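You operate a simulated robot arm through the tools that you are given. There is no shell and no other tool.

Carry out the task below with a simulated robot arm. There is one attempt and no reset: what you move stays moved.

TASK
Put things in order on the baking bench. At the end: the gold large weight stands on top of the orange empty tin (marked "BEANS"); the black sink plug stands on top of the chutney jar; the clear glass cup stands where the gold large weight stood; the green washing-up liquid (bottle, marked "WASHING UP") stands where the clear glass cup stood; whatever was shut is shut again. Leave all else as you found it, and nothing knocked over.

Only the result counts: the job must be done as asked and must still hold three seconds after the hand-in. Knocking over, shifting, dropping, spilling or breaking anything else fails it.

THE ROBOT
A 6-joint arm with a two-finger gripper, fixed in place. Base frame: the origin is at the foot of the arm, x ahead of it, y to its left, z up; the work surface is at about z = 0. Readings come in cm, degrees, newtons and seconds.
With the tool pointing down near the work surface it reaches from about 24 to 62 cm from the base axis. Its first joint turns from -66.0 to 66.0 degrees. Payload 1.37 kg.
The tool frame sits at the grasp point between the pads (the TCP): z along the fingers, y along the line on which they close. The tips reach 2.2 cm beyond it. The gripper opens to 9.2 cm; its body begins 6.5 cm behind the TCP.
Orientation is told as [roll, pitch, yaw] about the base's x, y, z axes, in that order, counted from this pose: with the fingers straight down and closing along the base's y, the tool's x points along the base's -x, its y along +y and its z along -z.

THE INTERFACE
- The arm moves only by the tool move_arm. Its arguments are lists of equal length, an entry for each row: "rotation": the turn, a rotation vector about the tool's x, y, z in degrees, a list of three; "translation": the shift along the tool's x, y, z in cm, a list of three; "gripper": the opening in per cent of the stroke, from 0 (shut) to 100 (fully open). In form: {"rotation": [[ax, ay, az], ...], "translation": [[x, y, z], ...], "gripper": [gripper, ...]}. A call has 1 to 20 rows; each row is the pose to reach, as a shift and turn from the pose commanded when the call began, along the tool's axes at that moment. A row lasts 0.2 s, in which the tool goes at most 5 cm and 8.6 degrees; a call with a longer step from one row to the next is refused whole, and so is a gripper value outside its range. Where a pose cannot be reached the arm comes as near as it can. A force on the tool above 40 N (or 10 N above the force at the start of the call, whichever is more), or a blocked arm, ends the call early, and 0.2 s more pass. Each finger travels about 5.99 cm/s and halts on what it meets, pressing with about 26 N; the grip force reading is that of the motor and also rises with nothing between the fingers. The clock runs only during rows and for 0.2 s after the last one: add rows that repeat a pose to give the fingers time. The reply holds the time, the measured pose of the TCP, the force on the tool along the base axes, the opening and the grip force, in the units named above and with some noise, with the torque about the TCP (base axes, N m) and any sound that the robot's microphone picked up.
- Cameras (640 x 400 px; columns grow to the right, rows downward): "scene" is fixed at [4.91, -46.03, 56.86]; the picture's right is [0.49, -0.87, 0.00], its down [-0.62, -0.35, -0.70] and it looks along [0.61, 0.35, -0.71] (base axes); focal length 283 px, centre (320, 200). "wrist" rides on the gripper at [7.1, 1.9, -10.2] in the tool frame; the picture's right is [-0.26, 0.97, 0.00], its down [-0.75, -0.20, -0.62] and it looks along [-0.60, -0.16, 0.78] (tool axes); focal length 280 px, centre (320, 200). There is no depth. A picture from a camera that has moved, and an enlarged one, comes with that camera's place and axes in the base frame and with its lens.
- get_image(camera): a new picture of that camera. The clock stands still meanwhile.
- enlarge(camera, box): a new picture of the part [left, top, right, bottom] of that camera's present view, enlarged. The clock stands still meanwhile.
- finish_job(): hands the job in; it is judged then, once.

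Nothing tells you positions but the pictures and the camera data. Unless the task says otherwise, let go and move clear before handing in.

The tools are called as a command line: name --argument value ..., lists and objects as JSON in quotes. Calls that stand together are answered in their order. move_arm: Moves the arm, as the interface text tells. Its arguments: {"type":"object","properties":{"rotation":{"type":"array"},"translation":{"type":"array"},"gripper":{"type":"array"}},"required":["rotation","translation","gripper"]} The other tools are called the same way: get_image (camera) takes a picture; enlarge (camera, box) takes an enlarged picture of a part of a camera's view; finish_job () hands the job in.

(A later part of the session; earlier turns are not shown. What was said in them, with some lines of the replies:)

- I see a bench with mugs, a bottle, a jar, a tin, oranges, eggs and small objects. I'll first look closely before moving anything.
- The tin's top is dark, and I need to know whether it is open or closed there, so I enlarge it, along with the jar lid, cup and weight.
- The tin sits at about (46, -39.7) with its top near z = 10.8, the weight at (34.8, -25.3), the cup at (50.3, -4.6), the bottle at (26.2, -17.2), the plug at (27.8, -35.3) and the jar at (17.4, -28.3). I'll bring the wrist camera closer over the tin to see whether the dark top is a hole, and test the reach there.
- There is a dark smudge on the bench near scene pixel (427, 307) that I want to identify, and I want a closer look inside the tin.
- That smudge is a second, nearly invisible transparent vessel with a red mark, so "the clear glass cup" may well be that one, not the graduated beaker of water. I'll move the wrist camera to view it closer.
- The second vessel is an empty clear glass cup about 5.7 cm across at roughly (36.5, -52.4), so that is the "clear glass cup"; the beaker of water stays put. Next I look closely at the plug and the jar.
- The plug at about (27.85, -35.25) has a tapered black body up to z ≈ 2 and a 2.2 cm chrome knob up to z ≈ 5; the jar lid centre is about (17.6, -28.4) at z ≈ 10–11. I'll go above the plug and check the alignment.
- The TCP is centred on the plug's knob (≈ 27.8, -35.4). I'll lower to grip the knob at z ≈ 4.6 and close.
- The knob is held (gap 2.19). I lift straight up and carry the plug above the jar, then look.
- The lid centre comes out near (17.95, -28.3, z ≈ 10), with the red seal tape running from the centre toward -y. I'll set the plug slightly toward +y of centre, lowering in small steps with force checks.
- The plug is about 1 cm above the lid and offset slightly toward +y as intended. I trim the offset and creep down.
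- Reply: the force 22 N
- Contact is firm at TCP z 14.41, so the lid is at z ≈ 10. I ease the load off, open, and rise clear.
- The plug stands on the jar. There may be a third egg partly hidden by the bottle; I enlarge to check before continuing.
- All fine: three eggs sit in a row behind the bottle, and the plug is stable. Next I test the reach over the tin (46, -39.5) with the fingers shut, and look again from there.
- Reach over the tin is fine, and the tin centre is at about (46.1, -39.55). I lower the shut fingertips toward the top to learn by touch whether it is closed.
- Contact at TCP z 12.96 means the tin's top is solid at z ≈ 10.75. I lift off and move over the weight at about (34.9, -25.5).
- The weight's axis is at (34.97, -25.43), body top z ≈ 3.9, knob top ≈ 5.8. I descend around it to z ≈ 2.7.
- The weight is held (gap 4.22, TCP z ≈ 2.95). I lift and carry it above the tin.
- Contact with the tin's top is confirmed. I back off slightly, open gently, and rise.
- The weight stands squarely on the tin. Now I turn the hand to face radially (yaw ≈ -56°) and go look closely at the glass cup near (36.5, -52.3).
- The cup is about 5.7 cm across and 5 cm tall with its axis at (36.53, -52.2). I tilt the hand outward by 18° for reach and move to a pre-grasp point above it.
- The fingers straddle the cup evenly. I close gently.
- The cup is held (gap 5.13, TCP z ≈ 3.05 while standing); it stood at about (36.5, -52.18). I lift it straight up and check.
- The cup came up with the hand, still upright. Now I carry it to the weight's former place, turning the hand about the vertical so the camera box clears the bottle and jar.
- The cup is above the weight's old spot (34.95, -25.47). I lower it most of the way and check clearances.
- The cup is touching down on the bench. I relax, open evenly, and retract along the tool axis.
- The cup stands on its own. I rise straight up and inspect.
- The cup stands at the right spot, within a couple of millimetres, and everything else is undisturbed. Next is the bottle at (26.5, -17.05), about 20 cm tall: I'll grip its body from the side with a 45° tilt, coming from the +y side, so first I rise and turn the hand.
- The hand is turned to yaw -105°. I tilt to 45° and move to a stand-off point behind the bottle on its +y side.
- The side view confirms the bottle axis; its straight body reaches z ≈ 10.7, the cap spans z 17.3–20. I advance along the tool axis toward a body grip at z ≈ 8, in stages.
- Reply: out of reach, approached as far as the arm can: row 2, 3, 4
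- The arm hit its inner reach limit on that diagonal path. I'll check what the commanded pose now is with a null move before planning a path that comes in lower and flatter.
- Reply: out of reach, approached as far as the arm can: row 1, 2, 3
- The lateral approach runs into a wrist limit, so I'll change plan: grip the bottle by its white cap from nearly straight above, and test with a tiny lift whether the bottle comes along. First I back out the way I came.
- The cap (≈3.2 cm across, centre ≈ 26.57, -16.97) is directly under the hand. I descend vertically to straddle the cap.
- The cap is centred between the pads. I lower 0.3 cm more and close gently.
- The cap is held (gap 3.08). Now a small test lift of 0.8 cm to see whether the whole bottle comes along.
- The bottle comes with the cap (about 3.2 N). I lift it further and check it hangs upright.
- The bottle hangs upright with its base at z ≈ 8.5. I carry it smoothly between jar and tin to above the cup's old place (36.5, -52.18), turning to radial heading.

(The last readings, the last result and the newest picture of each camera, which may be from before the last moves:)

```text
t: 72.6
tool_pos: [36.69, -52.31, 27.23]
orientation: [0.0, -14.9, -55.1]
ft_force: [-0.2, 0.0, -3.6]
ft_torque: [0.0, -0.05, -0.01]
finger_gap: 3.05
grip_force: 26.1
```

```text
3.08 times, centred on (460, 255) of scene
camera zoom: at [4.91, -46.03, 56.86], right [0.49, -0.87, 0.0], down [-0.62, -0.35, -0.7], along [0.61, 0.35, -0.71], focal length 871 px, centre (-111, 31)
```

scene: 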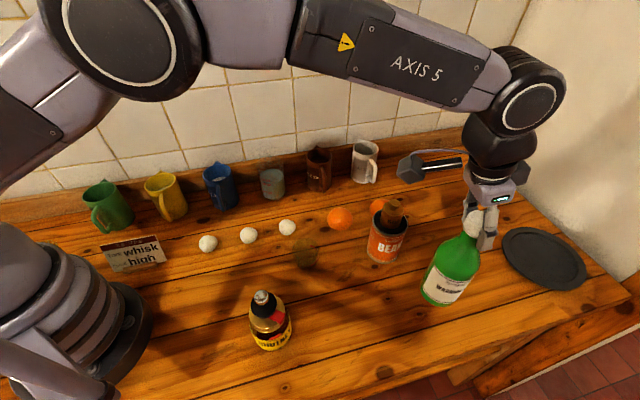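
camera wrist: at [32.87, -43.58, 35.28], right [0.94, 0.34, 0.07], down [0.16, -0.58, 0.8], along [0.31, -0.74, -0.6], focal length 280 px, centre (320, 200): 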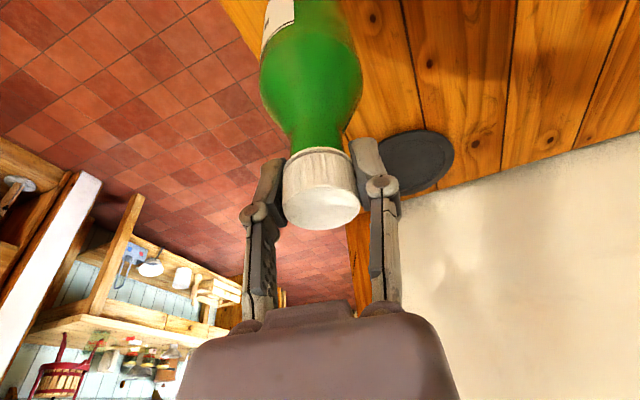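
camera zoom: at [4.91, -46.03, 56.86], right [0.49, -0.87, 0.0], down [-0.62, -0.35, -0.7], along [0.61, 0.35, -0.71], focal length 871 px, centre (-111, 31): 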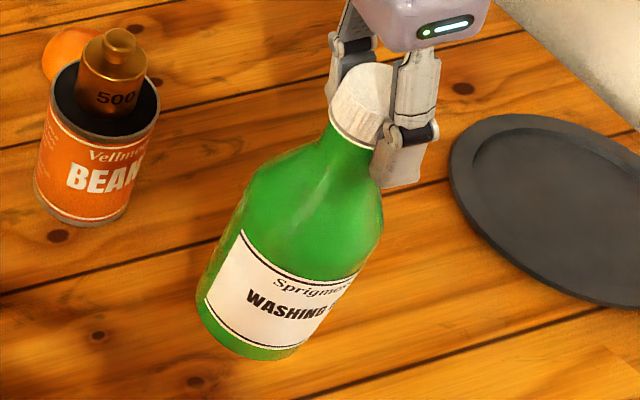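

The bottle hangs upright and almost exactly over the spot; I shift it by (-0.2, +0.2) and lower it close to the bench.

move_arm --rotation '[[0, 0, 0], [0, 0, 0], [0, 0, 0], [0, 0, 0], [0, 0, 0], [0, 0, 0]]' --translation '[[0.657, -0.05, 1.377], [1.175, -0.05, 3.309], [1.692, -0.05, 5.24], [2.081, -0.05, 6.689], [2.313, -0.05, 7.559], [2.313, -0.05, 7.559]]' --gripper '[20, 20, 20, 20, 20, 20]'

get_image --camera "wrist"

enlarge --camera "scene" --box '[370, 210, 500, 340]'

```text
t: 74.0
tool_pos: [36.57, -52.22, 19.58]
orientation: [0.1, -15.1, -55.2]
ft_force: [0.4, 0.8, -3.4]
ft_torque: [0.0, -0.02, -0.01]
finger_gap: 3.09
grip_force: 26.0
```

```text
taken
camera wrist: at [32.73, -43.33, 27.53], right [0.94, 0.34, 0.07], down [0.16, -0.58, 0.8], along [0.31, -0.74, -0.6], focal length 280 px, centre (320, 200)
```

wrist: 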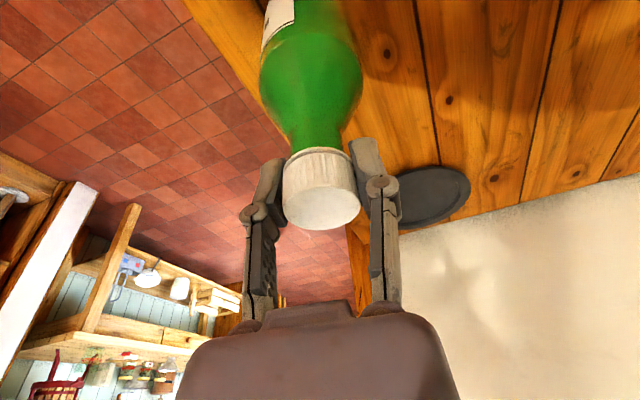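

```text
3.08 times, centred on (435, 275) of scene
camera zoom: at [4.91, -46.03, 56.86], right [0.49, -0.87, 0.0], down [-0.62, -0.35, -0.7], along [0.61, 0.35, -0.71], focal length 871 px, centre (-34, -31)
```

zoom: 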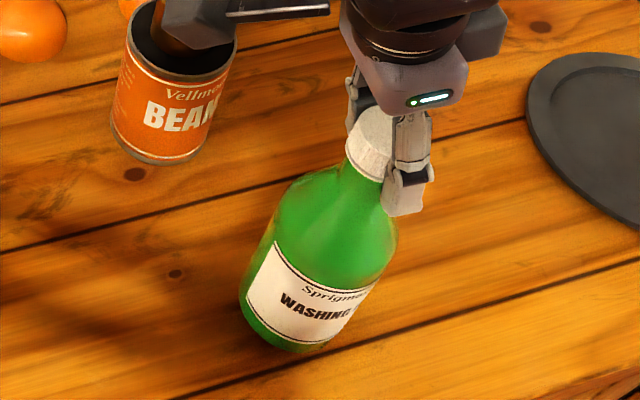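

The bottle is right over the recorded spot. I creep down to contact.

move_arm --rotation '[[0, 0, 0], [0, 0, 0], [0, 0, 0], [0, 0, 0]]' --translation '[[0.052, 0, 0.193], [0.104, 0, 0.386], [0.155, 0, 0.58], [0.155, 0, 0.58]]' --gripper '[20, 20, 20, 20]'

move_arm --rotation '[[0, 0, 0], [0, 0, 0]]' --translation '[[0.026, 0, 0.097], [0.026, 0, 0.097]]' --gripper '[20, 20]'

move_arm --rotation '[[0, 0, 0], [0, 0, 0]]' --translation '[[0.026, 0, 0.097], [0.026, 0, 0.097]]' --gripper '[20, 20]'

```text
t: 75.0
tool_pos: [36.47, -52.13, 18.85]
orientation: [0.1, -15.1, -55.1]
ft_force: [0.1, -0.5, -3.2]
ft_torque: [-0.02, 0.02, -0.03]
finger_gap: 3.1
grip_force: 26.1
```

```text
t: 75.6
tool_pos: [36.35, -51.99, 18.68]
orientation: [0.0, -15.0, -55.0]
ft_force: [-0.7, 0.1, -3.0]
ft_torque: [0.04, 0.01, 0.03]
finger_gap: 3.1
grip_force: 26.4
```

```text
t: 76.2
tool_pos: [36.46, -52.06, 18.75]
orientation: [0.0, -15.0, -55.0]
ft_force: [-0.8, 1.3, 0.1]
ft_torque: [0.21, 0.12, 0.01]
finger_gap: 3.09
grip_force: 26.5
```

move_arm --rotation '[[0, 0, 0], [0, 0, 0]]' --translation '[[0.013, 0, 0.05], [0.013, 0, 0.05]]' --gripper '[20, 20]'

enlarge --camera "scene" --box '[370, 210, 500, 340]'

```text
t: 76.8
tool_pos: [36.35, -52.14, 18.7]
orientation: [0.0, -15.1, -55.0]
ft_force: [1.0, 3.5, 6.7]
ft_torque: [0.4, 0.09, -0.02]
finger_gap: 3.08
grip_force: 26.2
```

```text
3.08 times, centred on (435, 275) of scene
camera zoom: at [4.91, -46.03, 56.86], right [0.49, -0.87, 0.0], down [-0.62, -0.35, -0.7], along [0.61, 0.35, -0.71], focal length 871 px, centre (-34, -31)
```

zoom: 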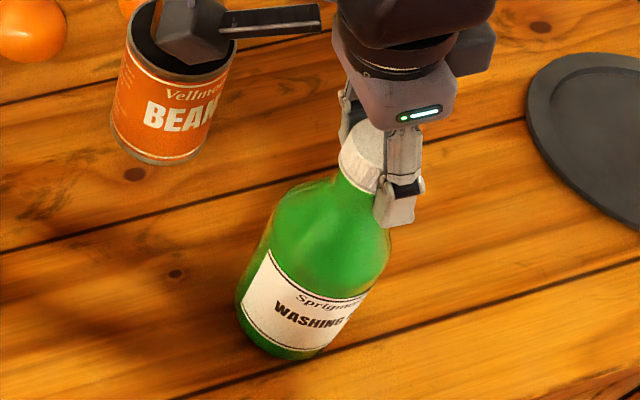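

The bottle base is on the bench. I ease the load and open slowly, keeping the fingers around the cap for the first moments.

move_arm --rotation '[[0, 0, 0], [0, 0, 0], [0, 0, 0], [0, 0, 0], [0, 0, 0], [0, 0, 0], [0, 0, 0], [0, 0, 0], [0, 0, 0]]' --translation '[[-0.01, 0, -0.04], [-0.01, 0, -0.04], [-0.01, 0, -0.04], [-0.01, 0, -0.04], [-0.01, 0, -0.04], [-0.01, 0, -0.04], [-0.01, 0, -0.04], [-0.01, 0, -0.04], [-0.01, 0, -0.04]]' --gripper '[20, 34, 35, 36, 38, 42, 48, 55, 60]'

get_image --camera "wrist"

enlarge --camera "scene" --box '[370, 210, 500, 340]'

```text
t: 78.8
tool_pos: [36.36, -52.07, 18.68]
orientation: [-0.1, -15.1, -55.2]
ft_force: [-0.2, -0.3, -0.1]
ft_torque: [0.01, 0.03, 0.04]
finger_gap: 5.49
grip_force: 0.0
```

```text
taken
camera wrist: at [32.54, -43.26, 26.62], right [0.94, 0.34, 0.07], down [0.16, -0.58, 0.8], along [0.31, -0.74, -0.6], focal length 280 px, centre (320, 200)
```

wrist: 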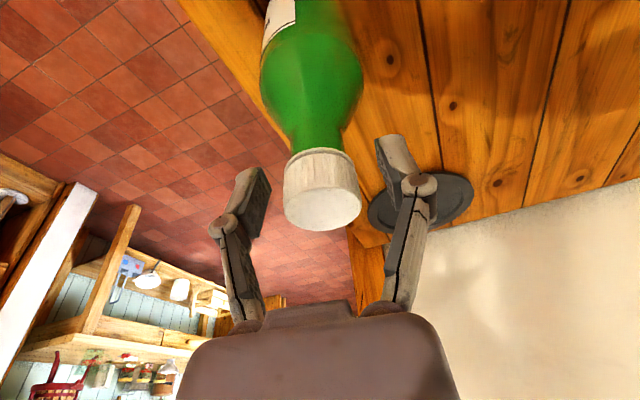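

```text
3.08 times, centred on (435, 275) of scene
camera zoom: at [4.91, -46.03, 56.86], right [0.49, -0.87, 0.0], down [-0.62, -0.35, -0.7], along [0.61, 0.35, -0.71], focal length 871 px, centre (-34, -31)
```

zoom: 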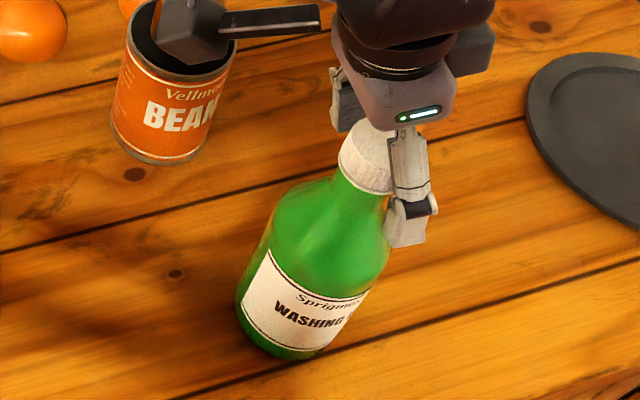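

The bottle stands at the cup's old place. I rise straight up well clear and check the whole bench.

move_arm --rotation '[[0, 0, 0], [0, 0, 0], [0, 0, 0], [0, 0, 0], [0, 0, 0]]' --translation '[[-0.207, 0, -0.773], [-0.776, 0, -2.898], [-1.553, 0, -5.795], [-2.329, 0, -8.693], [-2.329, 0, -8.693]]' --gripper '[60, 60, 60, 60, 60]'

get_image --camera "wrist"

get_image --camera "scene"

```text
t: 80.0
tool_pos: [36.27, -52.01, 27.62]
orientation: [0.0, -15.0, -55.1]
ft_force: [-0.4, 0.6, -0.5]
ft_torque: [-0.01, 0.03, 0.01]
finger_gap: 5.51
grip_force: 0.1
```

```text
taken
camera wrist: at [32.36, -43.19, 35.67], right [0.94, 0.34, 0.07], down [0.16, -0.58, 0.8], along [0.31, -0.74, -0.6], focal length 280 px, centre (320, 200)
```

wrist: 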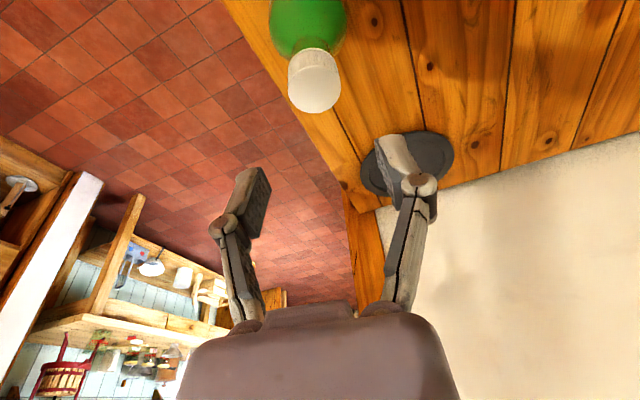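

```text
taken
```

scene: 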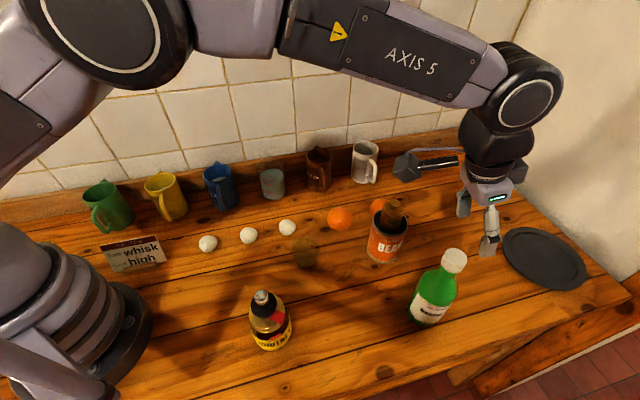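

All four items are placed. I move the arm further back and up, then inspect every item in detail before handing in.

move_arm --rotation '[[0, 0, 0], [0, 0, 0], [0, 0, 0], [0, 0, 0], [0, 0, 0], [0, 0, 0]]' --translation '[[-0.776, 0, -2.898], [-1.553, 0, -5.795], [1.41, 0.08, -8.66], [4.89, 0.15, -9.59], [8.37, 0.23, -10.53], [8.37, 0.23, -10.53]]' --gripper '[60, 60, 60, 60, 60, 60]'

get_image --camera "scene"

enlarge --camera "scene" --box '[380, 230, 500, 340]'

enlarge --camera "scene" --box '[350, 180, 440, 270]'

enlarge --camera "scene" --box '[190, 180, 340, 280]'

enlarge --camera "scene" --box '[230, 270, 320, 360]'

enlarge --camera "scene" --box '[70, 130, 390, 280]'

```text
t: 81.4
tool_pos: [30.53, -43.25, 35.41]
orientation: [-0.2, -15.0, -55.1]
ft_force: [-0.6, 0.2, -0.1]
ft_torque: [-0.01, 0.05, -0.01]
finger_gap: 5.53
grip_force: 0.0
```

```text
taken
```

scene: 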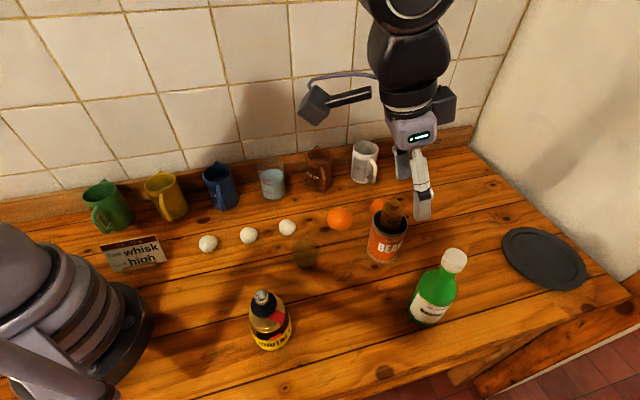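

```text
3.64 times, centred on (440, 285) of scene
camera zoom: at [4.91, -46.03, 56.86], right [0.49, -0.87, 0.0], down [-0.62, -0.35, -0.7], along [0.61, 0.35, -0.71], focal length 1030 px, centre (-116, -109)
```

zoom: 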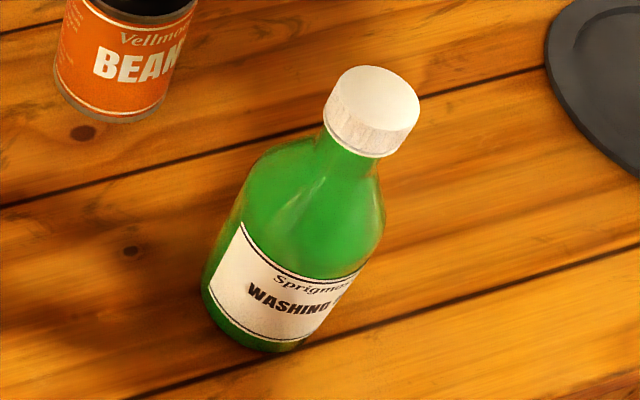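

```text
4.44 times, centred on (395, 225) of scene
camera zoom: at [4.91, -46.03, 56.86], right [0.49, -0.87, 0.0], down [-0.62, -0.35, -0.7], along [0.61, 0.35, -0.71], focal length 1258 px, centre (-13, 89)
```

zoom: 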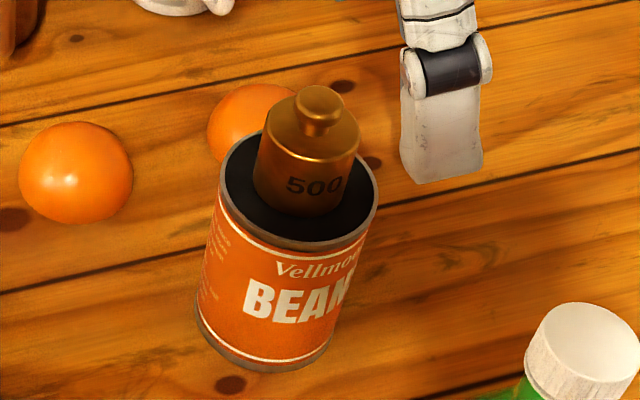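

```text
4.00 times, centred on (265, 230) of scene
camera zoom: at [4.91, -46.03, 56.86], right [0.49, -0.87, 0.0], down [-0.62, -0.35, -0.7], along [0.61, 0.35, -0.71], focal length 1133 px, centre (540, 80)
```

zoom: 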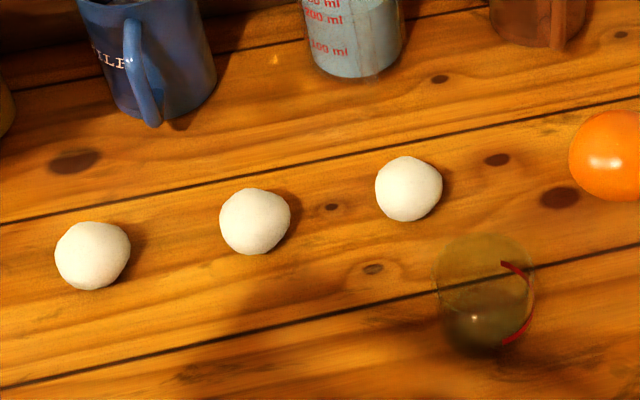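

```text
4.44 times, centred on (275, 315) of scene
camera zoom: at [4.91, -46.03, 56.86], right [0.49, -0.87, 0.0], down [-0.62, -0.35, -0.7], along [0.61, 0.35, -0.71], focal length 1258 px, centre (520, -311)
```

zoom: 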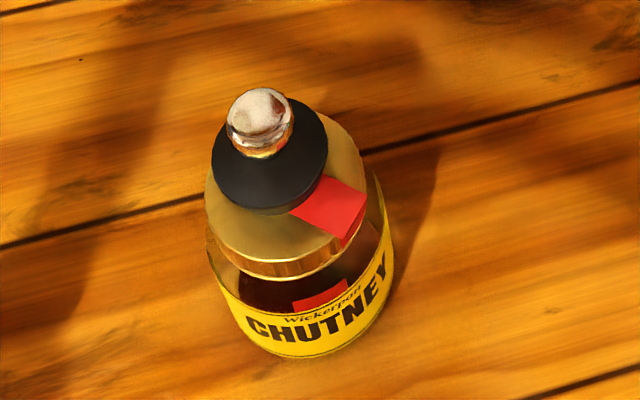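

```text
2.00 times, centred on (230, 205) of scene
camera zoom: at [4.91, -46.03, 56.86], right [0.49, -0.87, 0.0], down [-0.62, -0.35, -0.7], along [0.61, 0.35, -0.71], focal length 566 px, centre (500, 190)
```

zoom: 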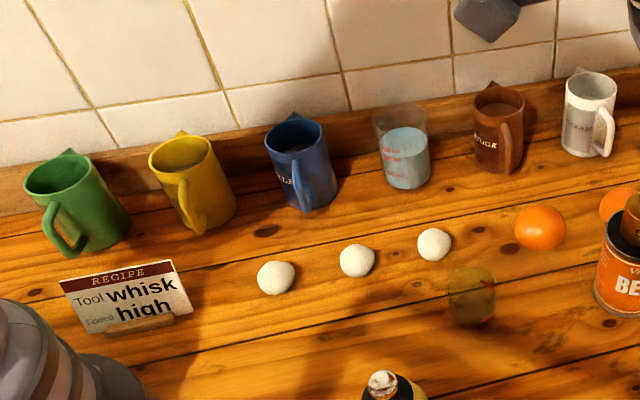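

Everything is where it should be:
- The weight stands on the BEANS tin.
- The plug stands on the shut, sealed chutney jar.
- The glass cup stands where the weight was.
- The bottle stands upright, cap on, where the cup was.

The tin, eggs, oranges, mugs, beaker and recipe card look undisturbed, and the arm is clear, so I hand the job in.

finish_job

```text
The job is handed in.
```

I handed the job in with all four items placed. The pictures I took just before showed nothing knocked over, but I haven't seen the judging result.

- **Gold weight:** it stands on top of the BEANS tin. The tin's dark top turned out to be solid, and the tin did not shift.
- **Sink plug:** it stands on the chutney jar's lid, slightly off centre so it mostly clears the red seal. The jar was never opened.
- **Clear glass cup:** it stands where the weight stood. I took "clear glass cup" to mean the empty, nearly invisible glass near the front of the bench. The measuring beaker of water stayed where it was.
- **Washing-up liquid:** it stands upright where that glass stood. I lifted it by its cap, and the cap is still on.

In the last pictures the eggs, oranges, mugs, beaker and recipe card looked undisturbed. The arm was clear of everything at hand-in.
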